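You operate a simulated robot arm through the tools that you are given. There is no shell and no other tool.

You run a simulated robot arm. Do the job below in one go: nothing can be reset, and whatever is moved stays where it is left.

JOB
Drives off on machine 2, wipe shaft 526, shut it in the case.
Fine: the wooden case; pad back in its place. What is to be rubbed or washed off counts as gone when no trace of it is left.

The check looks at the end state, three seconds after you hand in, the way a careful person would. Anything else that was tipped, shoved, dropped, spilled or broken makes it a failure.

ROBOT AND FRAMES
A 7-joint arm with a two-finger gripper, fixed in place. Base frame: the origin is at the foot of the arm, x ahead of it, y to its left, z up; the work surface is at about z = 710. Units: mm, rad, N and s.
With the tool pointing down near the work surface it reaches from about 300 to 700 mm from the base axis. Its first joint turns from -1.152 to 1.152 rad. Payload 2.45 kg.
The TCP is the grasp point between the finger pads, 26 mm short of the fingertips. In the tool frame z runs along the fingers and y along their closing line. Largest opening 96 mm; the body of the gripper starts 69 mm behind the TCP.
Orientation is that of the tool frame in the base frame, as a unit quaternion [w, x, y, z]. With the fingers straight down and closing along the base's y, the tool's x points along the base's -x, its y along +y and its z along -z.

CONTROLS
- The arm moves only by the tool apply_moves. Its argument "commands" is a list of rows, each a list of 3 entries, a list of its own where there are three numbers: the gripper command, from -1 (fully open) to 1 (shut), values between in proportion, then the shift along the tool's x, y, z in units of 500 mm (1.0 is 500 mm), then the turn, a rotation vector about the tool's x, y, z in units of 60 degrees (1.0 is 60 degrees). In form: [[fingers, [tx, ty, tz], [ax, ay, az]], ...]. A call has 1 to 20 rows; each row is the pose to reach, as a shift and turn from the pose commanded when the call began, along the tool's axes at that moment. A call with a number of a shift or a turn outside -1 to 1 is refused whole. Rows are played at 5 a second. More than 50 mm and 0.15 rad between two rows, or a gripper value outside its range, and nothing of the call is played. Where a pose cannot be reached the arm comes as near as it can. A force on the tool above 40 N (or 10 N above the force at the start of the call, whichever is more), or a blocked arm, ends the call early, and 0.2 s more pass. The fingers move at their own pace and stop on an object; they squeeze with about 28 N. The grip force told is the motor's: it shows also when the fingers shut on nothing. Time passes only in rows, and 0.2 s behind the last, so rows that repeat a pose let the fingers close. It gives the time, the measured TCP pose, the force on the tool (base axes), the opening and the grip force at its end, in the units of the frame above (readings bear some noise), with the torque about the TCP (base axes, N m) and any sound that the robot's microphone picked up.
- Cameras (640 x 400 px; columns grow to the right, rows downward): "scene" is fixed at [155, -401.5, 1416.9]; the picture's right is [0.86, -0.51, 0.00], its down [-0.29, -0.50, -0.81] and it looks along [0.41, 0.70, -0.58] (base axes); focal length 347 px, centre (320, 200). "wrist" rides on the gripper at [82, 3, -98] in the tool frame; the picture's right is [-0.04, 1.00, 0.00], its down [-0.73, -0.03, -0.68] and it looks along [-0.68, -0.03, 0.73] (tool axes); focal length 256 px, centre (320, 200).
- camera(camera): a new picture of that camera. The clock stands still meanwhile.
- measure_at(camera, pixels): for up to 12 pixels [column, row] of the newest picture of that camera ("zoom" is the newest enlarged one), the place [x, y, z] in the base frame of the surface seen there, good to about 3 mm, but the place of the scene camera against the robot may be out by one fixed shift of up to 18 mm in any direction. The clock stands still meanwhile.
- enlarge(camera, box): a new picture of the part [left, top, right, bottom] of that camera's present view, enlarged. The clock stands still meanwhile.
- close_job(): hands the job in; it is judged then, once.

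Open the gripper and draw the arm clear of the work before you hand the job in, unless the task says otherwise.

The tools are called as name(argument=value, ...) on one line, values as JSON. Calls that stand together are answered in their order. apply_moves: Moves the arm, as the interface text tells. Its arguments: {"type":"object","properties":{"commands":{"type":"array"}},"required":["commands"]} The other tools are called the same way: camera (camera) takes a picture; measure_at (camera, pixels) gives the place of the surface under pixels of a picture; enlarge (camera, box) takes an enlarged picture of a part of a camera's view; close_job () hands the job in.

At the start:

```text
time_s: 0.0
eef_pos: [365.3, 166.9, 1145.7]
ee_rot: [0.0, 0.0, 1.0, 0.0]
force: [-0.8, 0.2, -0.9]
wrist_torque: [0.02, -0.01, -0.02]
width: 96.0
grasp_force: 0.1
```

scene: 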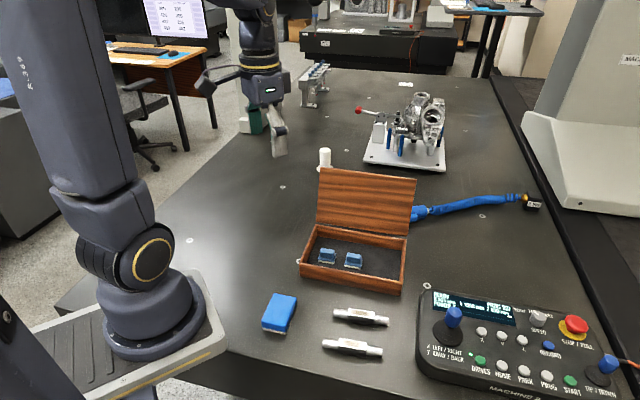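
wrist: 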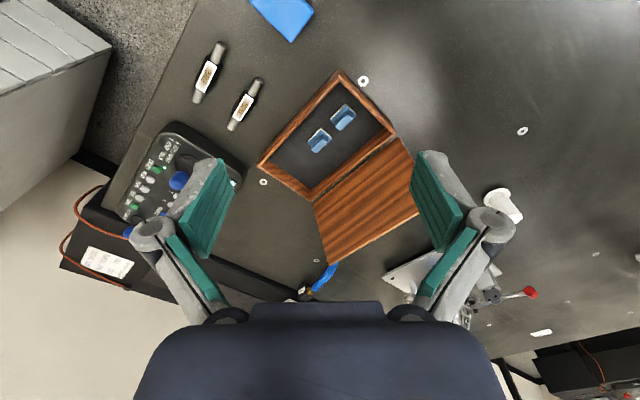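

I start by looking closely: the scene shows the wooden case around (355,240), two shafts at (360,317) and (352,347), the blue pad at (280,313) and the control panel at (520,345). I enlarge those parts.

enlarge(camera="scene", box=[400, 270, 640, 400])

enlarge(camera="scene", box=[240, 280, 420, 380])

enlarge(camera="wrist", box=[100, 20, 280, 240])

enlarge(camera="wrist", box=[180, 0, 440, 160])

```text
2.67 times, centred on (520, 335) of scene
```

zoom: 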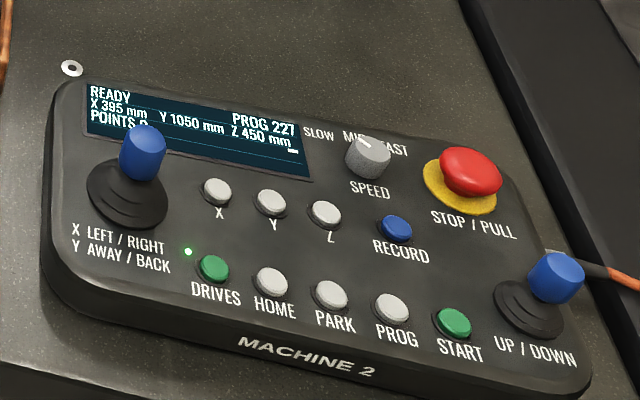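

```text
3.56 times, centred on (330, 330) of scene
```

zoom: 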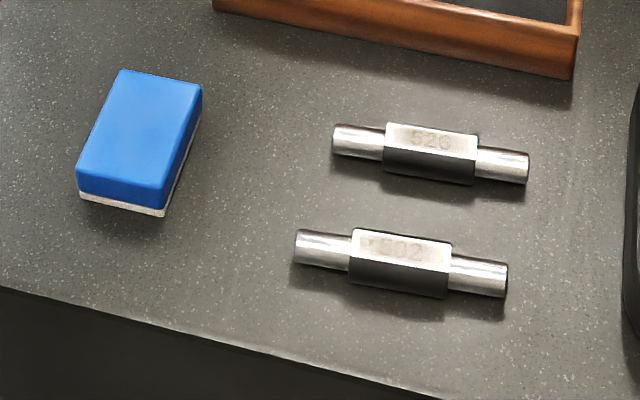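

```text
1.82 times, centred on (190, 130) of wrist
```

zoom: 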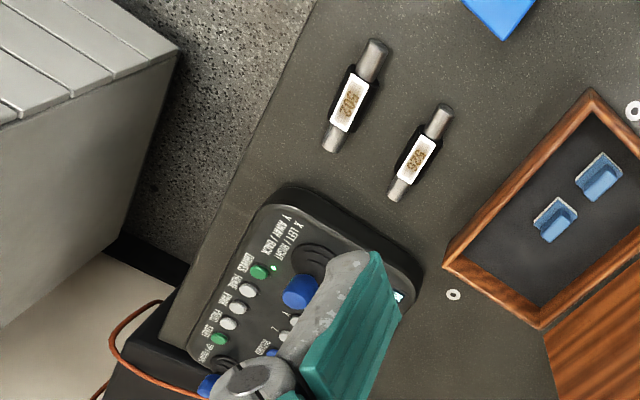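

```text
2.46 times, centred on (310, 80) of wrist
```

zoom: 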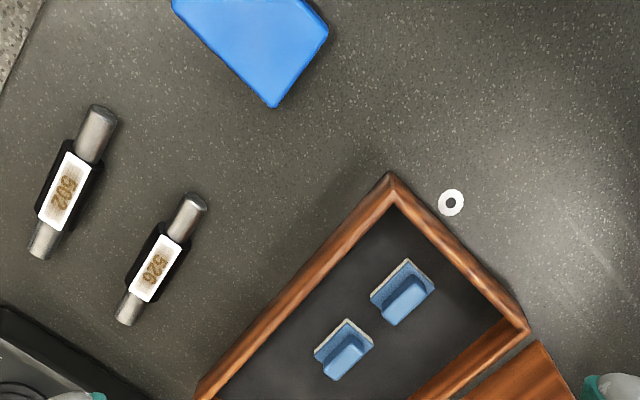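

The DRIVES lamp (zoom 188,252) is lit green, and the shafts read 526 (nearer the case) and 502. I measure the key points with both cameras to find the scene camera's fixed shift.

camera(camera="wrist")

measure_at(camera="wrist", pixels=[[242, 108], [254, 84], [232, 124], [208, 74], [337, 72], [260, 165], [314, 195], [394, 134], [345, 118], [319, 141], [285, 15], [172, 156]])

measure_at(camera="scene", pixels=[[361, 312], [340, 313], [382, 321], [352, 343], [280, 310], [300, 262], [404, 288], [406, 238], [318, 171], [415, 179], [353, 258], [327, 252]])

```text
taken
```

wrist: 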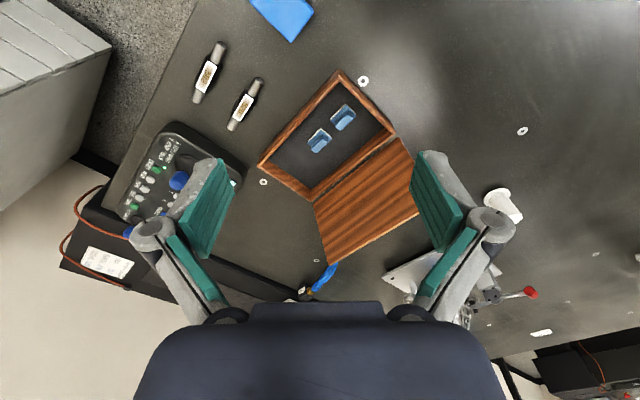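

```text
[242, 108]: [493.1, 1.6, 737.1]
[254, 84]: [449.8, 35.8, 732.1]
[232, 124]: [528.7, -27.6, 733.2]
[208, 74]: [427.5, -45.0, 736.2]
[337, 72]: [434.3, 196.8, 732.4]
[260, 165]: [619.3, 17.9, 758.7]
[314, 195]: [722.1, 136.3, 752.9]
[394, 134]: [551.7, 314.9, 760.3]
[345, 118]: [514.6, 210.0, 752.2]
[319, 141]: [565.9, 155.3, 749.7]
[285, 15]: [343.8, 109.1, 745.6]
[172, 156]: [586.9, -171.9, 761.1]
```

```text
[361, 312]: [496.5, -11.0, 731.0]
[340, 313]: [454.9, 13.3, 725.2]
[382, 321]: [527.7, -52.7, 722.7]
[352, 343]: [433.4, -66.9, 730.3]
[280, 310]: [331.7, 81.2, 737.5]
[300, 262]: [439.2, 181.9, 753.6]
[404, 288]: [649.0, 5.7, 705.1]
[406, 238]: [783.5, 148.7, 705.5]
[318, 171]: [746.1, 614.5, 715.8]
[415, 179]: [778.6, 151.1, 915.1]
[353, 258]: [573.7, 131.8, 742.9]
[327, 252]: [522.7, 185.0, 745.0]
```

Comparing the cameras shows the scene reads roughly (+5, -20, -6) mm against the wrist. I move the wrist camera over the panel, staying high and clear of the lid, to see the DRIVES button up close.

apply_moves(commands=[[-1, [-0.011, -0.0674, 0.0432], [0, 0, 0]], [-1, [-0.022, -0.1348, 0.0864], [0, 0, 0]], [-1, [-0.033, -0.2022, 0.1296], [0, 0, 0]], [-1, [-0.044, -0.2696, 0.1728], [0, 0, 0]], [-1, [-0.055, -0.337, 0.216], [0, 0, 0]], [-1, [-0.066, -0.4044, 0.2592], [0, 0, 0]], [-1, [-0.077, -0.4718, 0.3024], [0, 0, 0]], [-1, [-0.088, -0.5392, 0.3456], [0, 0, 0]], [-1, [-0.099, -0.6066, 0.3888], [0, 0, 0]], [-1, [-0.11, -0.674, 0.432], [0, 0, 0]], [-1, [-0.11, -0.674, 0.432], [0, 0, 0]]])

camera(camera="wrist")

camera(camera="scene")

```text
time_s: 2.4
eef_pos: [419.7, -172.0, 930.9]
ee_rot: [0.0, -0.001, 1.0, 0.0]
force: [0.1, 0.1, 1.1]
wrist_torque: [0.02, -0.01, -0.04]
width: 95.9
grasp_force: 0.0
```

```text
taken
```

wrist: 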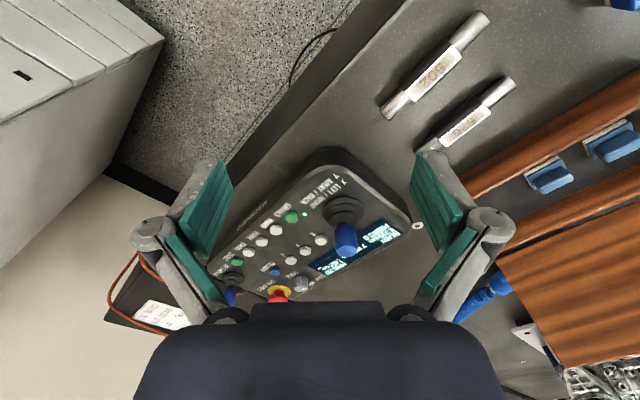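

```text
taken
```

scene: 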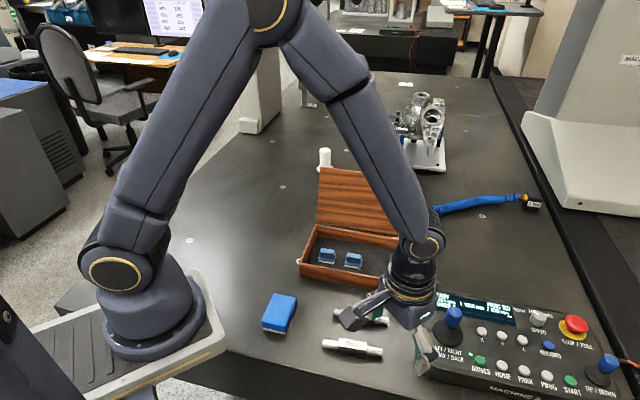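

The panel is well seen now; the DRIVES button is at about (291,217) in the wrist picture with its lamp at (305,213). I enlarge it and measure the button, the neighbours and the joystick, plus the shafts.

enlarge(camera="wrist", box=[210, 140, 420, 305])

measure_at(camera="wrist", pixels=[[291, 217], [275, 230], [305, 213], [345, 235], [320, 240], [305, 252], [300, 205], [285, 235], [320, 265], [395, 210]])

enlarge(camera="wrist", box=[370, 0, 530, 155])

```text
2.42 times, centred on (315, 222) of wrist
```

zoom: 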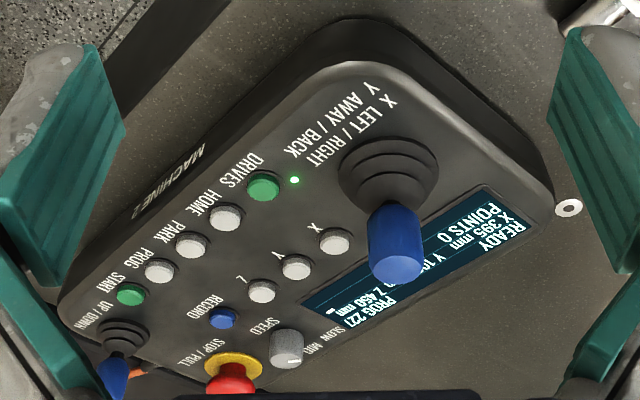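

```text
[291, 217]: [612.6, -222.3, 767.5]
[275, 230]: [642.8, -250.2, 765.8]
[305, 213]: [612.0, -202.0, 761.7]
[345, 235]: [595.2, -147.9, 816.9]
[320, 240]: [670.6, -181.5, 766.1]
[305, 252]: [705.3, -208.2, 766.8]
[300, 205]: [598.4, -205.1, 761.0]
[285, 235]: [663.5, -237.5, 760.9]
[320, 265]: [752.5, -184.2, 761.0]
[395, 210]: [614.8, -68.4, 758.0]
```

```text
2.58 times, centred on (450, 78) of wrist
```

zoom: 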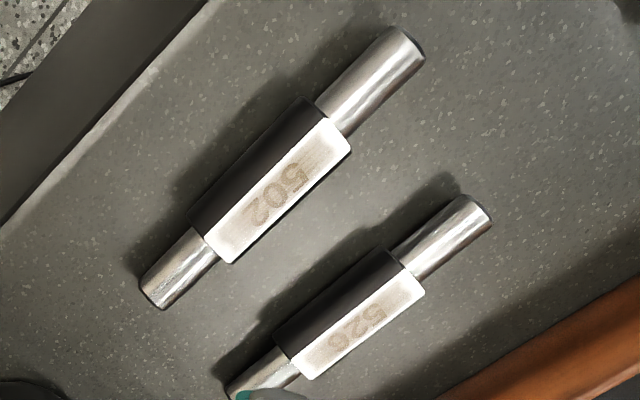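

The DRIVES button top is at (612.6, -222.3, 767.5), HOME is 41 mm away and the joystick knob at (595, -148, 817). I shut the fingers, turn 60° so the gripper is slim towards the joystick, and go above the button at TCP z≈870.

apply_moves(commands=[[1, [-0.0481, -0.013, 0.0], [0, 0, 0.125]], [1, [-0.0962, -0.0261, 0.0], [0, 0, 0.25]], [1, [-0.1442, -0.0392, 0.0], [0, 0, 0.375]], [1, [-0.1923, -0.0522, 0.03], [0, 0, 0.5]], [1, [-0.2404, -0.0653, 0.06], [0, 0, 0.625]], [1, [-0.2885, -0.0783, 0.08], [0, 0, 0.75]], [1, [-0.3365, -0.0914, 0.1], [0, 0, 0.875]], [1, [-0.3846, -0.1044, 0.1194], [0, 0, 1.0]], [1, [-0.3846, -0.1044, 0.1194], [0, 0, 1.0]], [1, [-0.3846, -0.1044, 0.1194], [0, 0, 1.0]]])

camera(camera="wrist")

camera(camera="scene")

```text
time_s: 4.6
eef_pos: [611.3, -222.9, 870.1]
ee_rot: [0.0, 0.5, 0.866, 0.0]
force: [-0.1, -0.7, 0.5]
wrist_torque: [0.01, 0.0, -0.02]
width: 0.0
grasp_force: 28.0
```

```text
taken
```

wrist: 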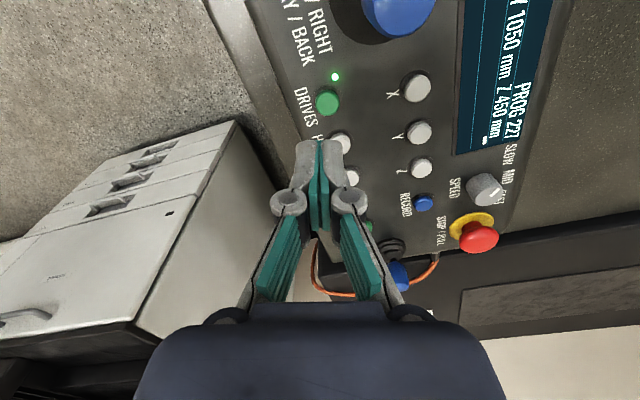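

```text
taken
```

scene: 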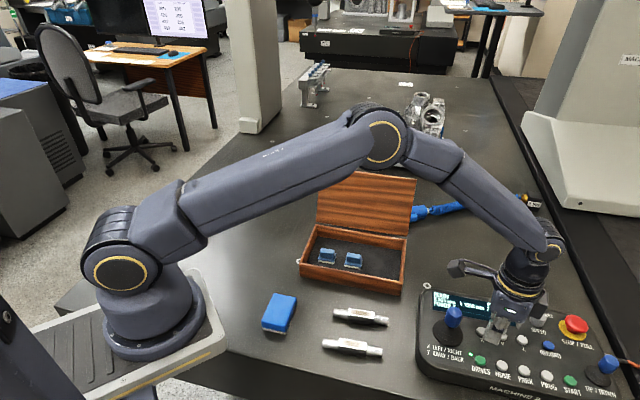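

The DRIVES button is at (327,101) in the wrist picture, still lit, with the fingertips above. I measure the button from this close view before pressing.

measure_at(camera="wrist", pixels=[[327, 99], [327, 108], [318, 101], [337, 101], [341, 142], [415, 87], [335, 77], [400, 10]])

```text
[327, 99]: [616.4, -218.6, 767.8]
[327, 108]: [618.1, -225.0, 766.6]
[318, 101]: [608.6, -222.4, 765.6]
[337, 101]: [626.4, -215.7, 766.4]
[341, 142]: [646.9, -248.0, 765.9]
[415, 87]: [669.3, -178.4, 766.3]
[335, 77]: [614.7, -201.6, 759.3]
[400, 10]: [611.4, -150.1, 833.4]
```

Button centre is (616.5, -220, 767). I descend over it to about 5 mm above contact, then check the forces.

apply_moves(commands=[[1, [-0.001, 0.0098, 0.04], [0, 0, 0]], [1, [-0.001, 0.0098, 0.08], [0, 0, 0]], [1, [-0.001, 0.0098, 0.12], [0, 0, 0]], [1, [-0.001, 0.0098, 0.144], [0, 0, 0]], [1, [-0.001, 0.0098, 0.144], [0, 0, 0]]])

camera(camera="wrist")

enlarge(camera="scene", box=[400, 240, 640, 400])

```text
time_s: 5.8
eef_pos: [617.4, -221.2, 798.5]
ee_rot: [0.0, 0.5, 0.866, 0.0]
force: [0.9, -0.5, 0.0]
wrist_torque: [-0.03, 0.01, 0.01]
width: 0.0
grasp_force: 27.8
```

```text
taken
```

wrist: 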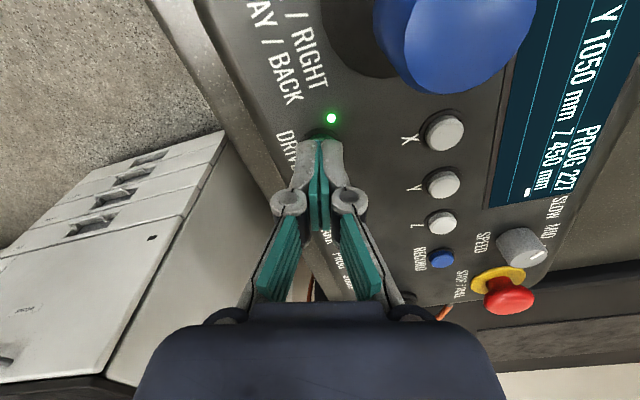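

```text
2.50 times, centred on (520, 320) of scene
```

zoom: 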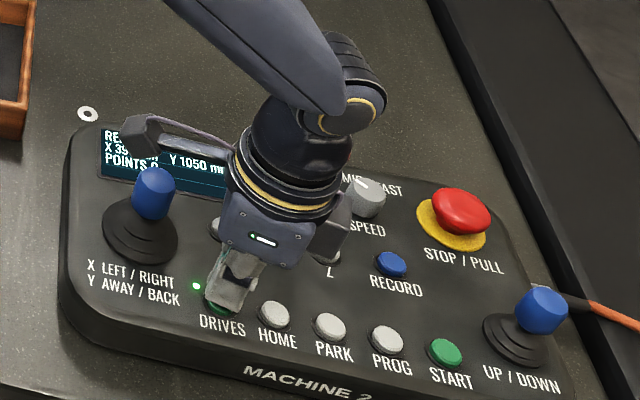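

The tips sit right over the green DRIVES button with a clear gap to the joystick. I press slowly, about 8 mm down from here, and then read force and sound.

apply_moves(commands=[[1, [0, 0, 0.005], [0, 0, 0]], [1, [0, 0, 0.008], [0, 0, 0]], [1, [0, 0, 0.011], [0, 0, 0]], [1, [0, 0, 0.013], [0, 0, 0]], [1, [0, 0, 0.015], [0, 0, 0]]])

camera(camera="wrist")

enlarge(camera="scene", box=[400, 240, 640, 400])

```text
time_s: 7.0
eef_pos: [617.8, -222.4, 792.1]
ee_rot: [0.0, 0.5, 0.866, 0.0]
force: [-0.3, 0.3, 0.2]
wrist_torque: [0.05, 0.01, 0.0]
width: 6.0
grasp_force: 28.1
```

```text
taken
```

wrist: 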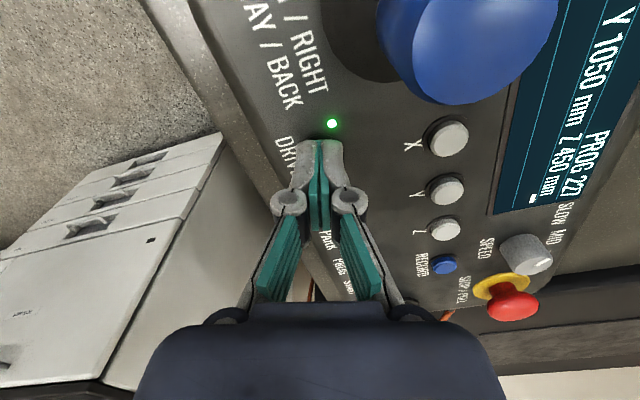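

```text
2.50 times, centred on (520, 320) of scene
```

zoom: 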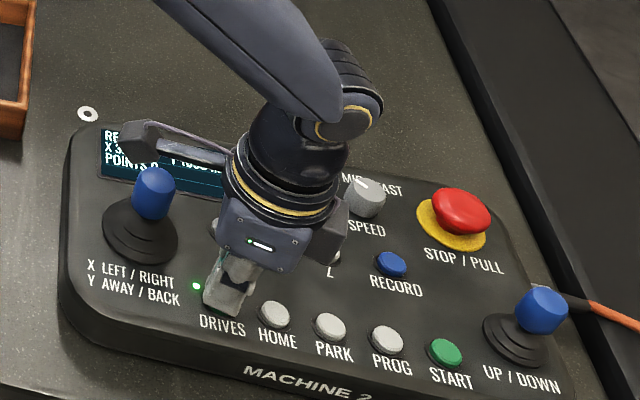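

The opening now reads 6.0 mm though the force is near zero; the lamp is still on. I hold the pose for a moment to see whether the reading is real.

apply_moves(commands=[[1, [0, 0, 0], [0, 0, 0]]])

enlarge(camera="wrist", box=[250, 80, 400, 240])

```text
time_s: 7.4
eef_pos: [618.1, -222.0, 791.9]
ee_rot: [0.0, 0.5, 0.866, 0.0]
force: [0.3, -0.1, 1.3]
wrist_torque: [0.01, 0.04, 0.01]
width: 5.8
grasp_force: 28.6
```

```text
2.50 times, centred on (325, 160) of wrist
```

zoom: 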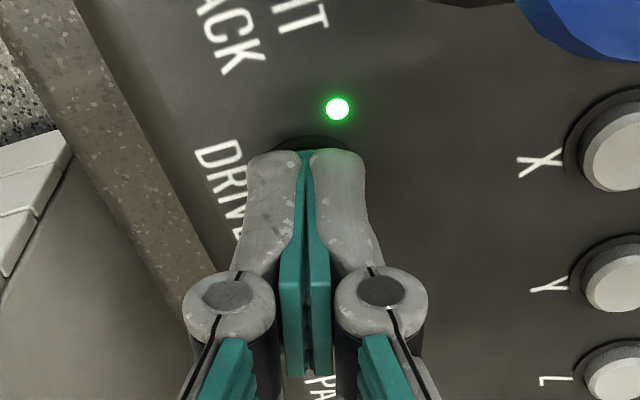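

The tips seem to be pushed slightly apart by the button's dome on the seam. I rise 10 mm, shift about 5 mm along the closing line so one fingertip sits centred on the button, and check the opening.

apply_moves(commands=[[1, [0, 0, -0.01], [0, 0, 0]], [1, [0.0, 0, -0.02], [0, 0, 0]], [1, [0.0046, -0.0108, -0.02], [0, 0, 0]], [1, [0.0046, -0.0108, -0.02], [0, 0, 0]]])

enlarge(camera="wrist", box=[250, 80, 400, 240])

```text
time_s: 8.4
eef_pos: [611.7, -222.5, 801.7]
ee_rot: [0.0, 0.5, 0.866, 0.001]
force: [-0.3, -0.6, -0.5]
wrist_torque: [-0.03, 0.01, 0.0]
width: 0.0
grasp_force: 28.3
```

```text
2.50 times, centred on (325, 160) of wrist
```

zoom: 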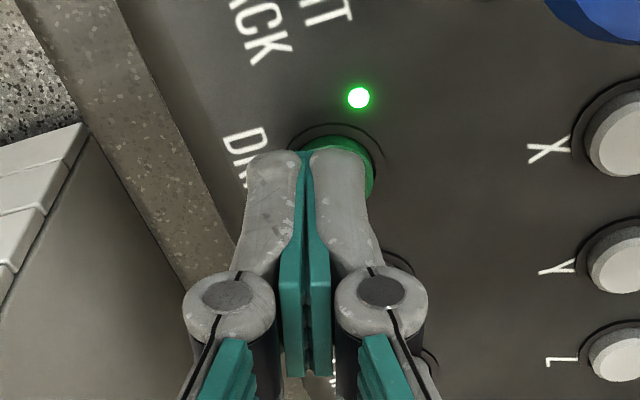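

The opening is back to 0 and the right fingertip now covers the button at zoom (340,160). I press down in small steps.

apply_moves(commands=[[1, [0, 0, 0.012], [0, 0, 0]], [1, [0, 0, 0.016], [0, 0, 0]], [1, [0, 0, 0.019], [0, 0, 0]], [1, [0, 0, 0.022], [0, 0, 0]]])

enlarge(camera="wrist", box=[250, 80, 400, 240])

```text
time_s: 9.4
eef_pos: [612.1, -222.9, 789.7]
ee_rot: [-0.001, 0.5, 0.866, 0.0]
force: [-0.3, 0.4, 1.5]
wrist_torque: [0.02, 0.02, 0.0]
width: 0.0
grasp_force: 28.2
```

```text
2.50 times, centred on (325, 160) of wrist
```

zoom: 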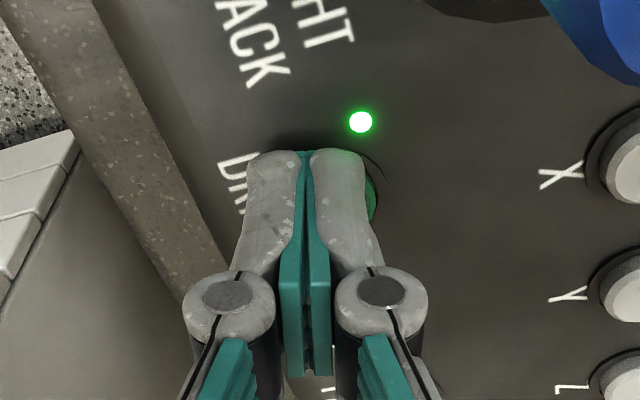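

Contact begins (1.5 N) with the tip near z 764; the lamp is still on. I press a few millimetres more.

apply_moves(commands=[[1, [0, 0, 0.002], [0, 0, 0]], [1, [0, 0, 0.004], [0, 0, 0]], [1, [0, 0, 0.006], [0, 0, 0]]])

enlarge(camera="wrist", box=[250, 80, 400, 240])

enlarge(camera="scene", box=[400, 240, 640, 400])

```text
time_s: 10.2
eef_pos: [612.2, -223.0, 787.6]
ee_rot: [0.0, 0.5, 0.866, 0.001]
force: [-4.9, 3.6, 16.7]
wrist_torque: [0.09, 0.04, -0.01]
width: 6.0
grasp_force: 28.2
heard: click
```

```text
2.50 times, centred on (325, 160) of wrist
```

zoom: 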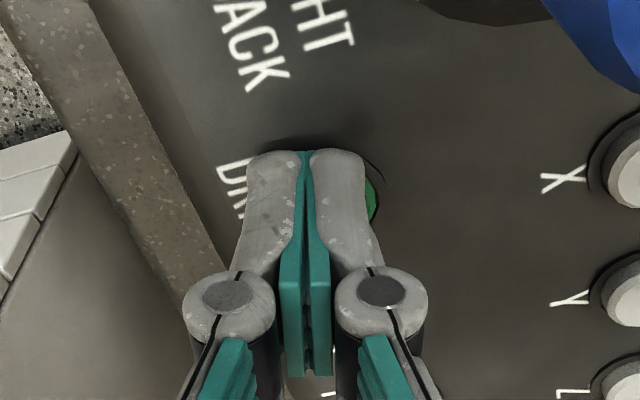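

```text
2.50 times, centred on (520, 320) of scene
```

zoom: 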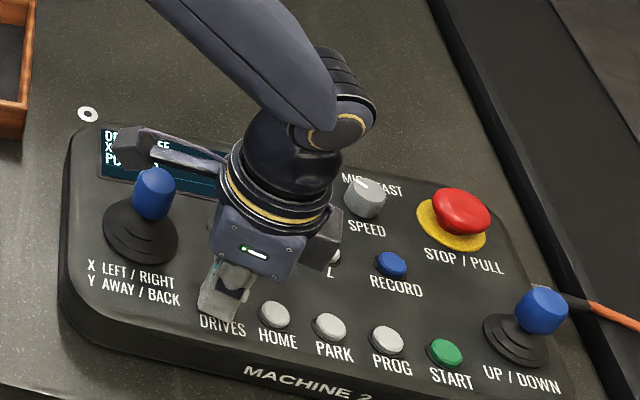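

A click was heard and the lamp is off. I rise straight up, well clear, and check the display.

apply_moves(commands=[[1, [0, 0, -0.02], [0, 0, 0]], [1, [0, 0, -0.06], [0, 0, 0]], [1, [0, 0, -0.14], [0, 0, 0]], [1, [0, 0, -0.22], [0, 0, 0]], [1, [0, 0, -0.29], [0, 0, 0]], [1, [0, 0, -0.29], [0, 0, 0]]])

enlarge(camera="scene", box=[400, 240, 640, 400])

camera(camera="wrist")

```text
time_s: 11.6
eef_pos: [610.9, -220.5, 934.7]
ee_rot: [0.0, 0.5, 0.866, 0.0]
force: [-0.6, -0.4, -0.2]
wrist_torque: [0.01, 0.0, -0.04]
width: 0.1
grasp_force: 28.9
```

```text
2.50 times, centred on (520, 320) of scene
```

zoom: 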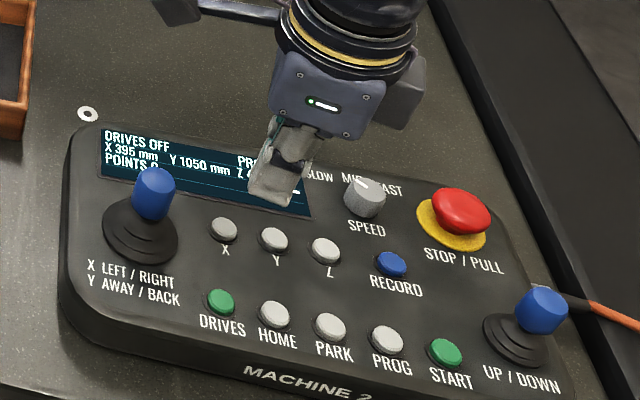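

```text
taken
```

wrist: 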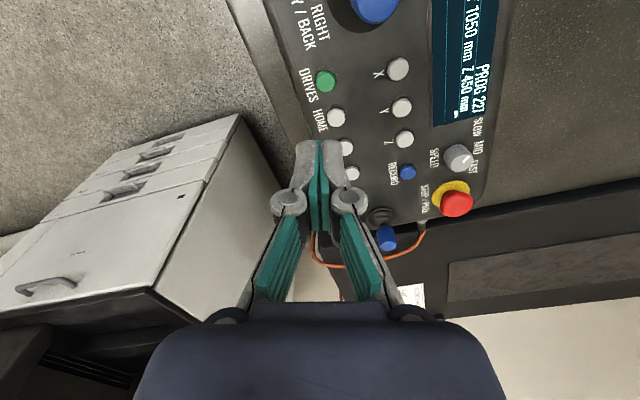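

The display says DRIVES OFF. Now I move to look closely at shaft 526 from along its axis, turning to 39° so the fingers will close across it.

apply_moves(commands=[[-1, [0.0724, -0.0069, 0.0164], [0, 0, -0.035]], [-1, [0.1447, -0.0139, 0.0328], [0, 0, -0.07]], [-1, [0.2171, -0.0208, 0.0492], [0, 0, -0.105]], [-1, [0.2894, -0.0278, 0.0656], [0, 0, -0.14]], [-1, [0.3618, -0.0347, 0.082], [0, 0, -0.175]], [-1, [0.4342, -0.0416, 0.0984], [0, 0, -0.21]], [-1, [0.5065, -0.0486, 0.1148], [0, 0, -0.245]], [-1, [0.5789, -0.0555, 0.1312], [0, 0, -0.28]], [-1, [0.6512, -0.0625, 0.1476], [0, 0, -0.315]], [-1, [0.7236, -0.0694, 0.164], [0, 0, -0.35]], [-1, [0.7236, -0.0694, 0.164], [0, 0, -0.35]]])

camera(camera="wrist")

enlarge(camera="wrist", box=[240, 120, 400, 280])

```text
time_s: 14.0
eef_pos: [399.6, 72.6, 850.7]
ee_rot: [-0.001, 0.334, 0.943, 0.0]
force: [0.6, 0.0, 0.3]
wrist_torque: [0.0, -0.01, -0.01]
width: 95.9
grasp_force: 0.1
```

```text
taken
```

wrist: 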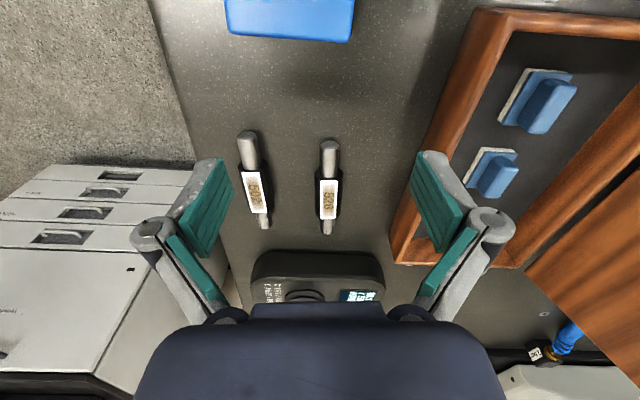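

```text
2.50 times, centred on (320, 200) of wrist
```

zoom: 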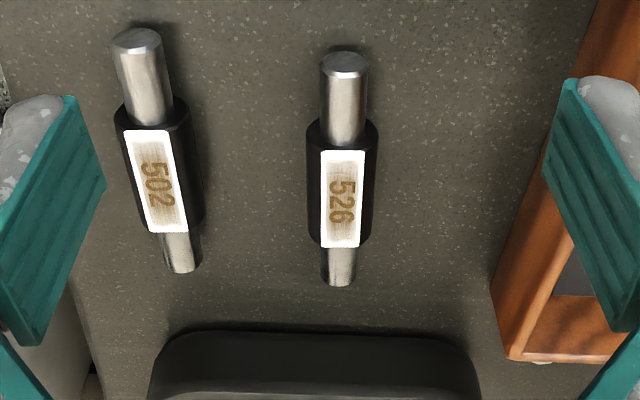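

I take a tighter look at the plates of both shafts (526 at (328,200), 502 at (256,194)) to see the dirt.

enlarge(camera="wrist", box=[300, 130, 360, 240])

enlarge(camera="wrist", box=[225, 120, 285, 235])

enlarge(camera="scene", box=[325, 295, 400, 345])

enlarge(camera="scene", box=[290, 160, 430, 300])

```text
3.64 times, centred on (330, 185) of wrist
```

zoom: 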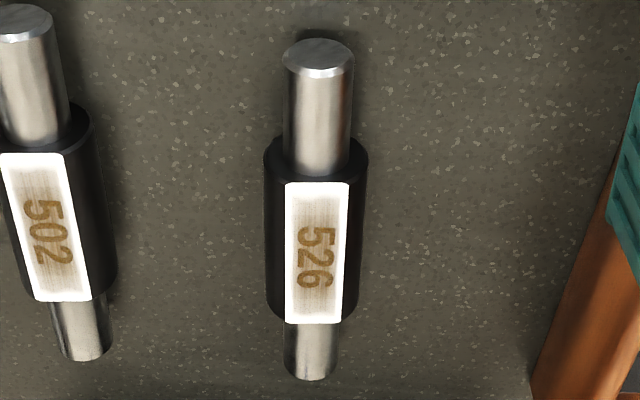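

```text
3.48 times, centred on (255, 178) of wrist
```

zoom: 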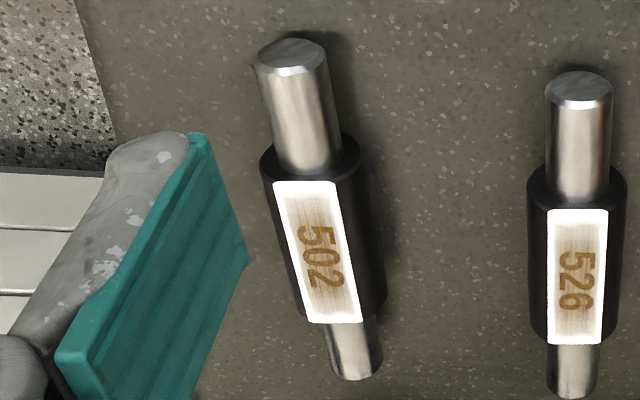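

```text
8.00 times, centred on (362, 320) of scene
```

zoom: 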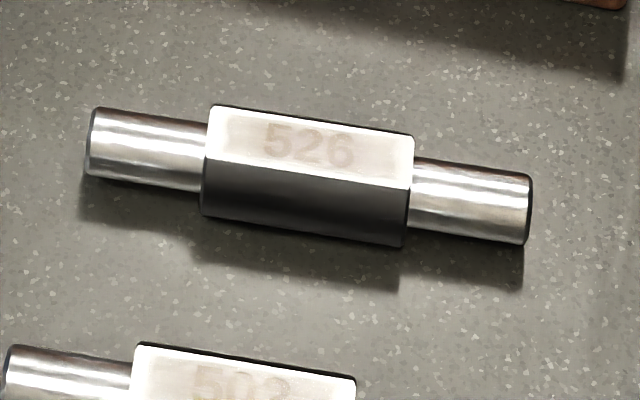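

```text
2.86 times, centred on (360, 230) of scene
```

zoom: 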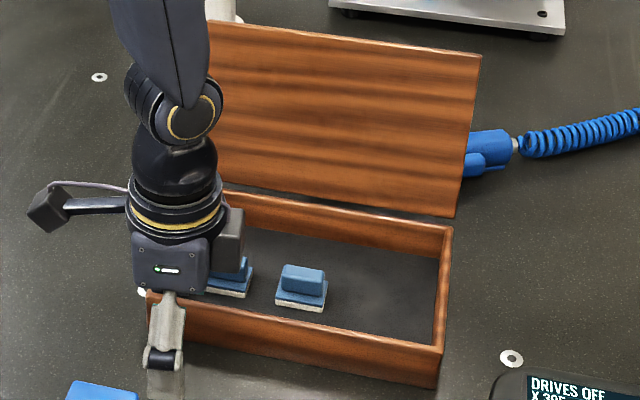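

The plate of 526 shows brownish shading around the number, and the blue blocks inside the case need understanding. I move above the case for a closer look at them.

apply_moves(commands=[[-1, [0.017, 0.0335, 0], [0, 0, -0.11]], [-1, [0.034, 0.067, 0], [0, 0, -0.22]], [-1, [0.051, 0.1, 0], [0, 0, -0.33]], [-1, [0.068, 0.134, 0], [0, 0, -0.44]], [-1, [0.085, 0.167, 0], [0, 0, -0.55]], [-1, [0.101, 0.201, 0], [0, 0, -0.65]], [-1, [0.101, 0.201, 0], [0, 0, -0.65]]])

camera(camera="wrist")

enlarge(camera="wrist", box=[230, 130, 420, 270])

```text
time_s: 15.6
eef_pos: [425.8, 183.7, 850.4]
ee_rot: [0.0, -0.001, 1.0, 0.0]
force: [-0.3, 0.9, -0.5]
wrist_torque: [0.01, 0.0, 0.03]
width: 96.2
grasp_force: 0.0
```

```text
taken
```

wrist: 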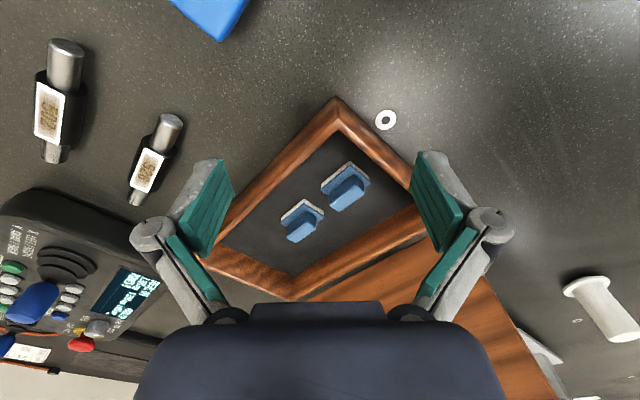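

```text
2.86 times, centred on (325, 200) of wrist
```

zoom: 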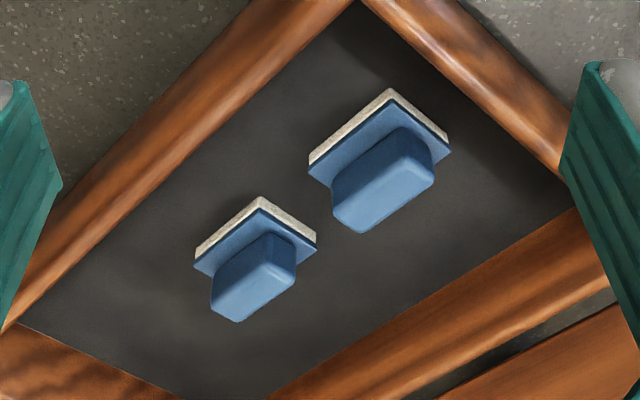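

The case holds two handled blocks with white felt bases, a larger at (347,186) and a smaller at (302,219). I look at the blue block on the table near (335,100) as well, turning 60° to bring it into the centre of the wrist view.

apply_moves(commands=[[-1, [0.035, 0.003, 0], [0, 0, 0.125]], [-1, [0.07, 0.006, 0], [0, 0, 0.25]], [-1, [0.105, 0.009, 0], [0, 0, 0.375]], [-1, [0.14, 0.012, 0], [0, 0, 0.5]], [-1, [0.175, 0.015, 0], [0, 0, 0.625]], [-1, [0.21, 0.018, 0], [0, 0, 0.75]], [-1, [0.245, 0.021, 0], [0, 0, 0.875]], [-1, [0.278, 0.024, 0], [0, 0, 1.0]], [-1, [0.278, 0.024, 0], [0, 0, 1.0]]])

camera(camera="wrist")

enlarge(camera="wrist", box=[220, 120, 420, 280])

camera(camera="scene")

```text
time_s: 17.6
eef_pos: [286.6, 194.6, 851.0]
ee_rot: [0.001, 0.5, 0.866, 0.0]
force: [-0.8, 0.3, 0.5]
wrist_torque: [0.02, -0.01, -0.04]
width: 95.9
grasp_force: 0.0
```

```text
taken
```

wrist: 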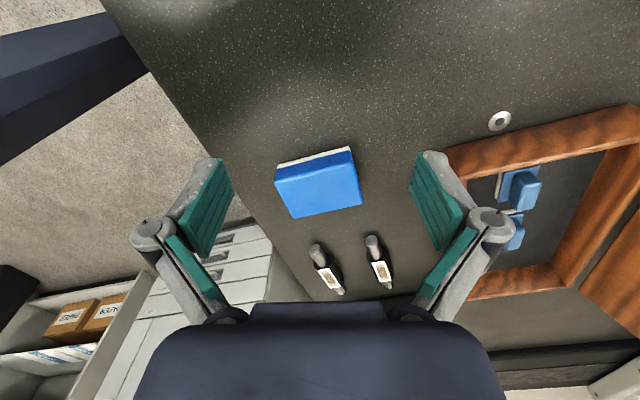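

```text
2.50 times, centred on (320, 200) of wrist
```

zoom: 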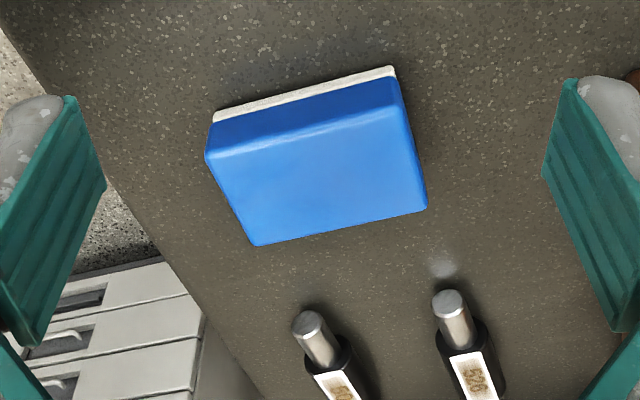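

```text
taken
```

scene: 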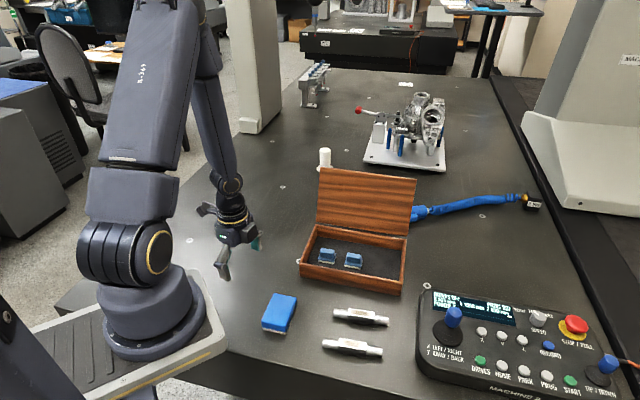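

The table block is a blue pad with a felt underside, about 80 x 55 mm. The enlarging tool renders crisp detail, so I zoom strongly on shaft 526 at about (379,268) and on the scene view of it.

enlarge(camera="wrist", box=[355, 230, 400, 295])

enlarge(camera="scene", box=[345, 303, 380, 327])

enlarge(camera="scene", box=[335, 333, 372, 357])

enlarge(camera="scene", box=[290, 230, 410, 300])

```text
6.15 times, centred on (378, 262) of wrist
```

zoom: 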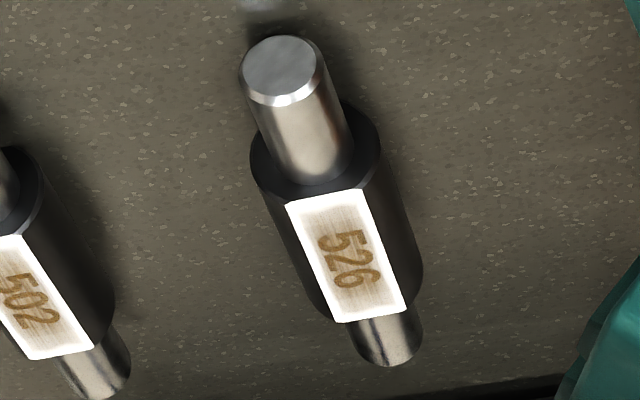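

```text
16.00 times, centred on (362, 315) of scene
```

zoom: 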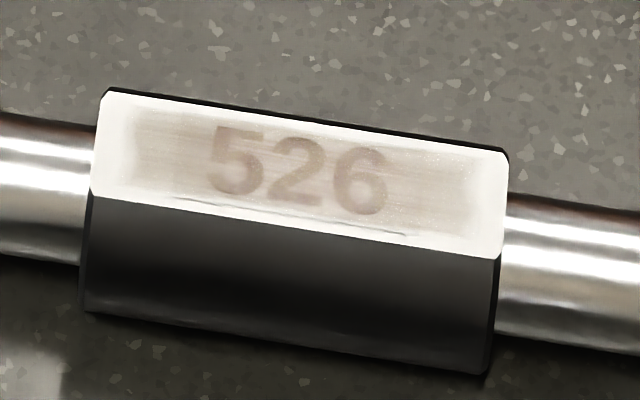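

```text
16.00 times, centred on (354, 345) of scene
```

zoom: 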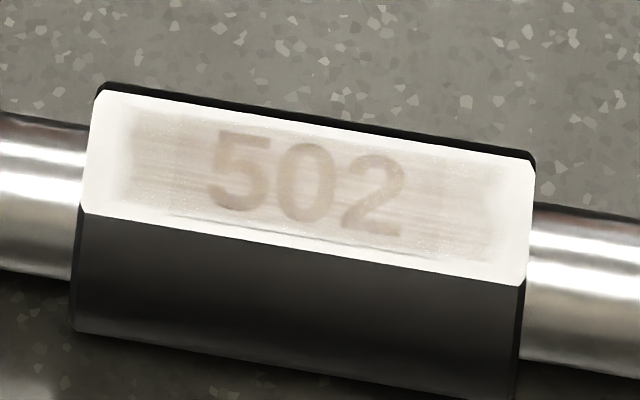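

```text
5.33 times, centred on (350, 265) of scene
```

zoom: 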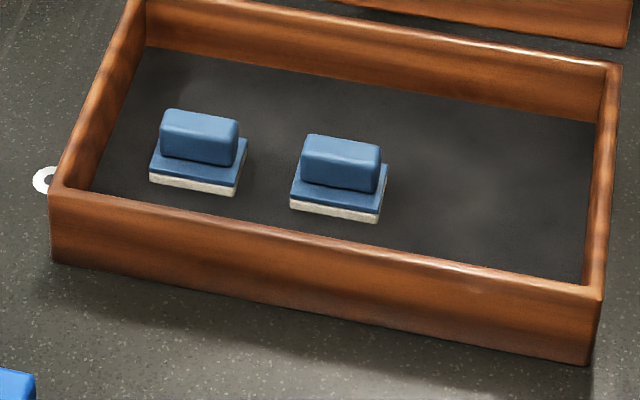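

The plate of 526 carries a hazy brown film over the number, to be rubbed off; the free space in the case is its right and rear part. I now measure the pad's corners and top in the current wrist view.

enlarge(camera="wrist", box=[250, 130, 390, 235])

```text
3.81 times, centred on (320, 182) of wrist
```

zoom: 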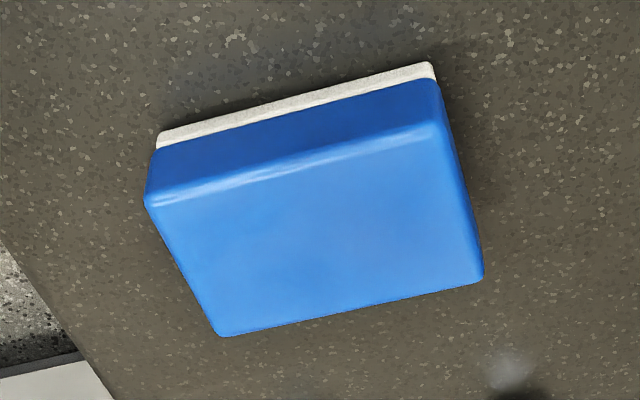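

measure_at(camera="zoom", pixels=[[155, 205], [220, 328], [476, 278], [440, 132], [310, 230], [160, 146], [432, 78], [295, 175], [160, 130], [430, 62], [300, 95]])

```text
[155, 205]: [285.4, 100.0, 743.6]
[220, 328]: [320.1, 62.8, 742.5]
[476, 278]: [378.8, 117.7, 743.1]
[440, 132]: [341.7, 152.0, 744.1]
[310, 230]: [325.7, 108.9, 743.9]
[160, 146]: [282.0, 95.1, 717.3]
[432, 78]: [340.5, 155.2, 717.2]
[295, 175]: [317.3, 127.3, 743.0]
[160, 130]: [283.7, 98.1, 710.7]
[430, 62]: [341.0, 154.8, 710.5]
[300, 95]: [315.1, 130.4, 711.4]
```

Pad: top z 743.5, felt underside z 710.5, about 80 x 54 mm, centre (331.5, 108.1), long side at about 44° to x. I will grip it across the short side, so I turn from 60° to -44° in two calls while staying at z 850.

apply_moves(commands=[[-1, [-0.0286, -0.0012, 0], [0, 0, -0.1238]], [-1, [-0.0572, -0.0024, 0], [0, 0, -0.2476]], [-1, [-0.0858, -0.0036, 0], [0, 0, -0.3714]], [-1, [-0.1145, -0.0047, 0], [0, 0, -0.4952]], [-1, [-0.1431, -0.0059, 0], [0, 0, -0.619]], [-1, [-0.1717, -0.0071, 0], [0, 0, -0.7429]], [-1, [-0.2003, -0.0083, 0], [0, 0, -0.8667]], [-1, [-0.2003, -0.0083, 0], [0, 0, -0.8667]]])

apply_moves(commands=[[-1, [0, 0, 0], [0, 0, -0.1238]], [-1, [0, 0, 0], [0, 0, -0.2476]], [-1, [0, 0, 0], [0, 0, -0.3714]], [-1, [0, 0, 0], [0, 0, -0.4952]], [-1, [0, 0, 0], [0, 0, -0.619]], [-1, [0, 0, 0.02], [0, 0, -0.7429]], [-1, [0, 0, 0.06], [0, 0, -0.8667]], [-1, [0, 0, 0.08], [0, 0, -0.8667]], [-1, [0, 0, 0.08], [0, 0, -0.8667]]])

camera(camera="wrist")

camera(camera="scene")

```text
time_s: 19.4
eef_pos: [332.4, 106.3, 850.6]
ee_rot: [0.0, 0.07, 0.998, -0.001]
force: [0.1, 0.7, 0.0]
wrist_torque: [-0.01, 0.0, 0.01]
width: 95.8
grasp_force: 0.1
```

```text
time_s: 21.4
eef_pos: [331.2, 106.7, 810.2]
ee_rot: [-0.001, -0.376, 0.927, 0.0]
force: [-0.4, 0.3, 0.9]
wrist_torque: [0.02, -0.02, 0.0]
width: 95.9
grasp_force: 0.0
```

```text
taken
```

wrist: 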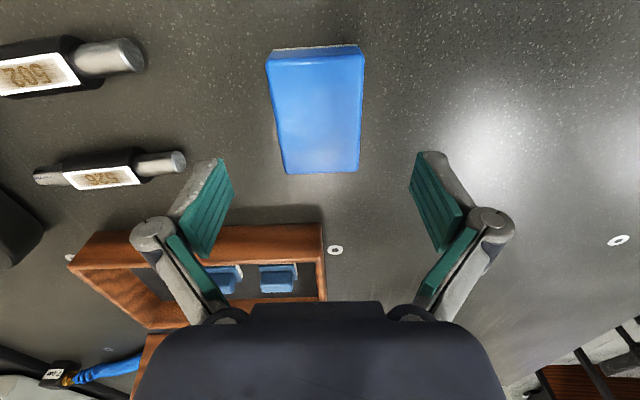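

```text
taken
```

scene: 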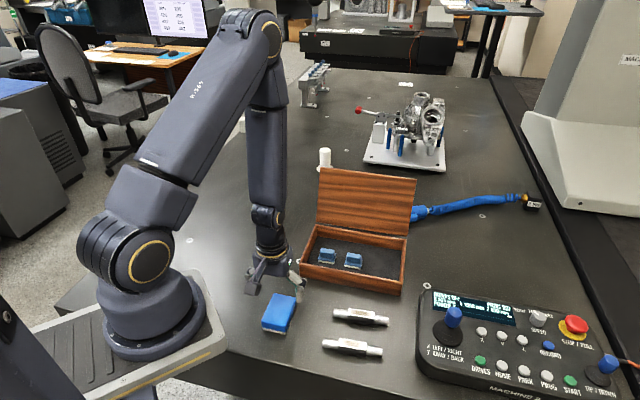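

The pad is nicely aligned in the view, top face corners near (270,62), (362,58), (358,170), (287,172). I measure again for a refined centre and angle before going down.

enlarge(camera="wrist", box=[245, 35, 385, 185])

measure_at(camera="wrist", pixels=[[273, 66], [359, 61], [355, 168], [290, 169], [275, 49], [358, 46], [316, 110], [316, 48], [276, 110], [358, 110]])

```text
2.67 times, centred on (315, 110) of wrist
```

zoom: 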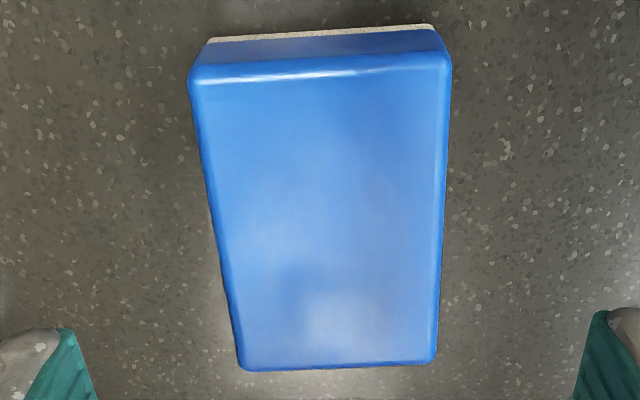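

```text
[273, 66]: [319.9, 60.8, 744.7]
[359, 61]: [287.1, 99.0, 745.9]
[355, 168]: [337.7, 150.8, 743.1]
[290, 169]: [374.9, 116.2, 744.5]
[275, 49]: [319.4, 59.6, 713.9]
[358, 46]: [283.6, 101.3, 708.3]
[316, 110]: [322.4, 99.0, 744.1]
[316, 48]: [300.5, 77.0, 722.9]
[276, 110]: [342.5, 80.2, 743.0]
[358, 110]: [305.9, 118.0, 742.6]
```

Pad centre is about (330.7, 107.3), matching the TCP. I descend to TCP z≈744.5 (tips 8 mm above the table) and close on the pad.

apply_moves(commands=[[-1, [0, 0.0024, 0.04], [0, 0, 0]], [-1, [0, 0.0024, 0.08], [0, 0, 0]], [-1, [0, 0.0024, 0.115], [0, 0, 0]], [-1, [0, 0.0024, 0.131], [0, 0, 0]], [-1, [0, 0.0024, 0.131], [0, 0, 0]]])

camera(camera="wrist")

```text
time_s: 22.6
eef_pos: [329.6, 107.1, 744.6]
ee_rot: [0.0, -0.375, 0.927, -0.001]
force: [0.3, 0.6, -0.4]
wrist_torque: [-0.02, 0.0, 0.02]
width: 95.8
grasp_force: 0.0
```

```text
taken
```

wrist: 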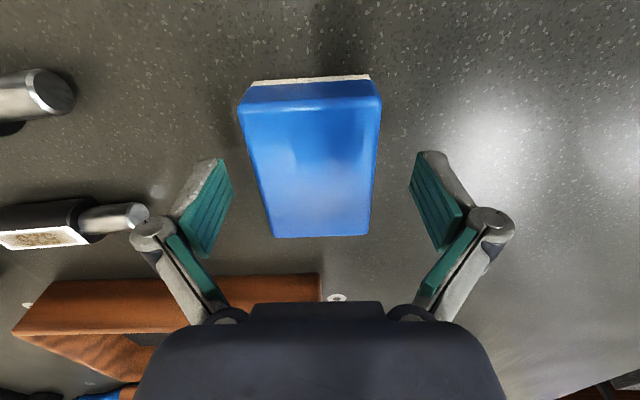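

The pad sits about 3 mm left of the finger middle (pad 250–378 versus fingers 233–410 at row 180). I shift 2.5 mm and close the fingers.

apply_moves(commands=[[-1, [0, -0.005, 0], [0, 0, 0]], [-1, [0, -0.005, 0], [0, 0, 0]], [0.0, [0, -0.005, 0], [0, 0, 0]], [1, [0, -0.005, 0], [0, 0, 0]], [1, [0, -0.005, 0], [0, 0, 0]], [1, [0, -0.005, 0], [0, 0, 0]], [1, [0, -0.005, 0], [0, 0, 0]]])

camera(camera="wrist")

```text
time_s: 24.2
eef_pos: [331.5, 105.2, 745.6]
ee_rot: [-0.001, -0.374, 0.927, 0.001]
force: [-1.7, 2.0, 9.7]
wrist_torque: [0.07, 0.07, 0.07]
width: 59.3
grasp_force: 27.7
```

```text
taken
```

wrist: 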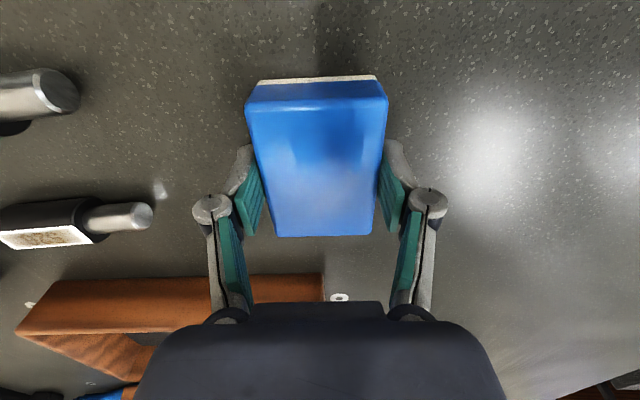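

The pad is held (59 mm opening, 28 N). I lift it slowly and check the load.

apply_moves(commands=[[1, [0, 0, -0.01], [0, 0, 0]], [1, [0, 0, -0.03], [0, 0, 0]], [1, [0, 0, -0.07], [0, 0, 0]], [1, [0, 0, -0.12], [0, 0, 0]], [1, [0, 0, -0.16], [0, 0, 0]], [1, [0, 0, -0.16], [0, 0, 0]]])

camera(camera="wrist")

camera(camera="scene")

```text
time_s: 25.6
eef_pos: [333.8, 106.0, 825.4]
ee_rot: [0.0, -0.374, 0.927, 0.0]
force: [-0.2, -1.3, -1.3]
wrist_torque: [0.03, 0.0, -0.03]
width: 59.5
grasp_force: 28.3
```

```text
taken
```

wrist: 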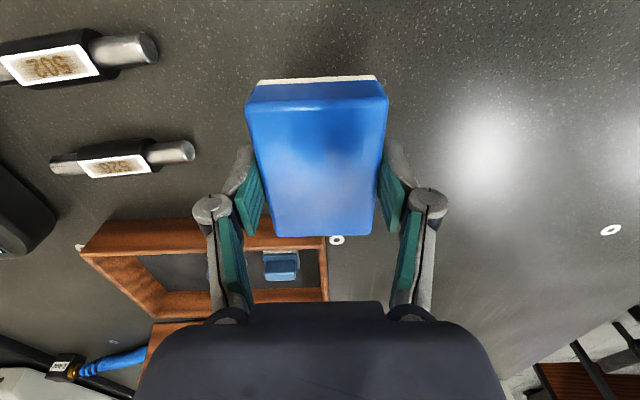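

```text
taken
```

scene: 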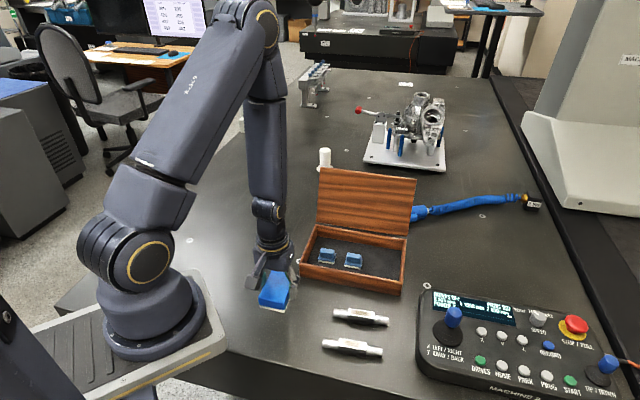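

The pad is lifted level with little load. Now I measure shaft 526 precisely from here (plate near (119,163)).

enlarge(camera="wrist", box=[40, 110, 210, 220])

```text
3.64 times, centred on (125, 165) of wrist
```

zoom: 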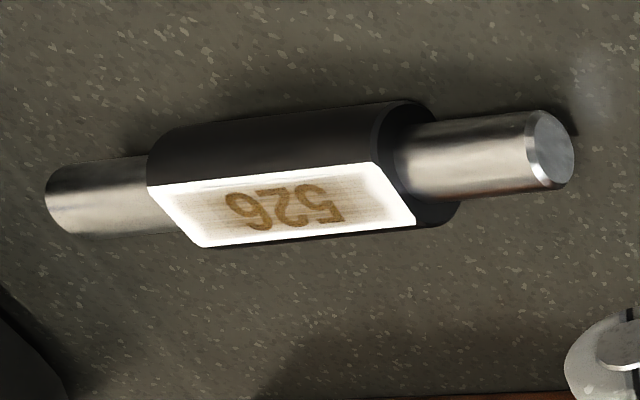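

measure_at(camera="zoom", pixels=[[155, 190], [368, 166], [408, 218], [203, 242], [290, 205], [528, 120], [530, 185], [60, 175], [110, 175], [470, 140], [260, 130], [552, 148]])

```text
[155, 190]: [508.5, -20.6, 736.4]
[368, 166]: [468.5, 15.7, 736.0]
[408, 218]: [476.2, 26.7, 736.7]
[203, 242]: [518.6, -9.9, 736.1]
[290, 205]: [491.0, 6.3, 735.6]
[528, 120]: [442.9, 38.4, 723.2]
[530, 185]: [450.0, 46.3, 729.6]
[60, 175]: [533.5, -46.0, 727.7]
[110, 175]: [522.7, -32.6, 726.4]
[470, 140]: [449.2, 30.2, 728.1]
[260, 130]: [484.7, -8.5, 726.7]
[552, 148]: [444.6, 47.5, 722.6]
```

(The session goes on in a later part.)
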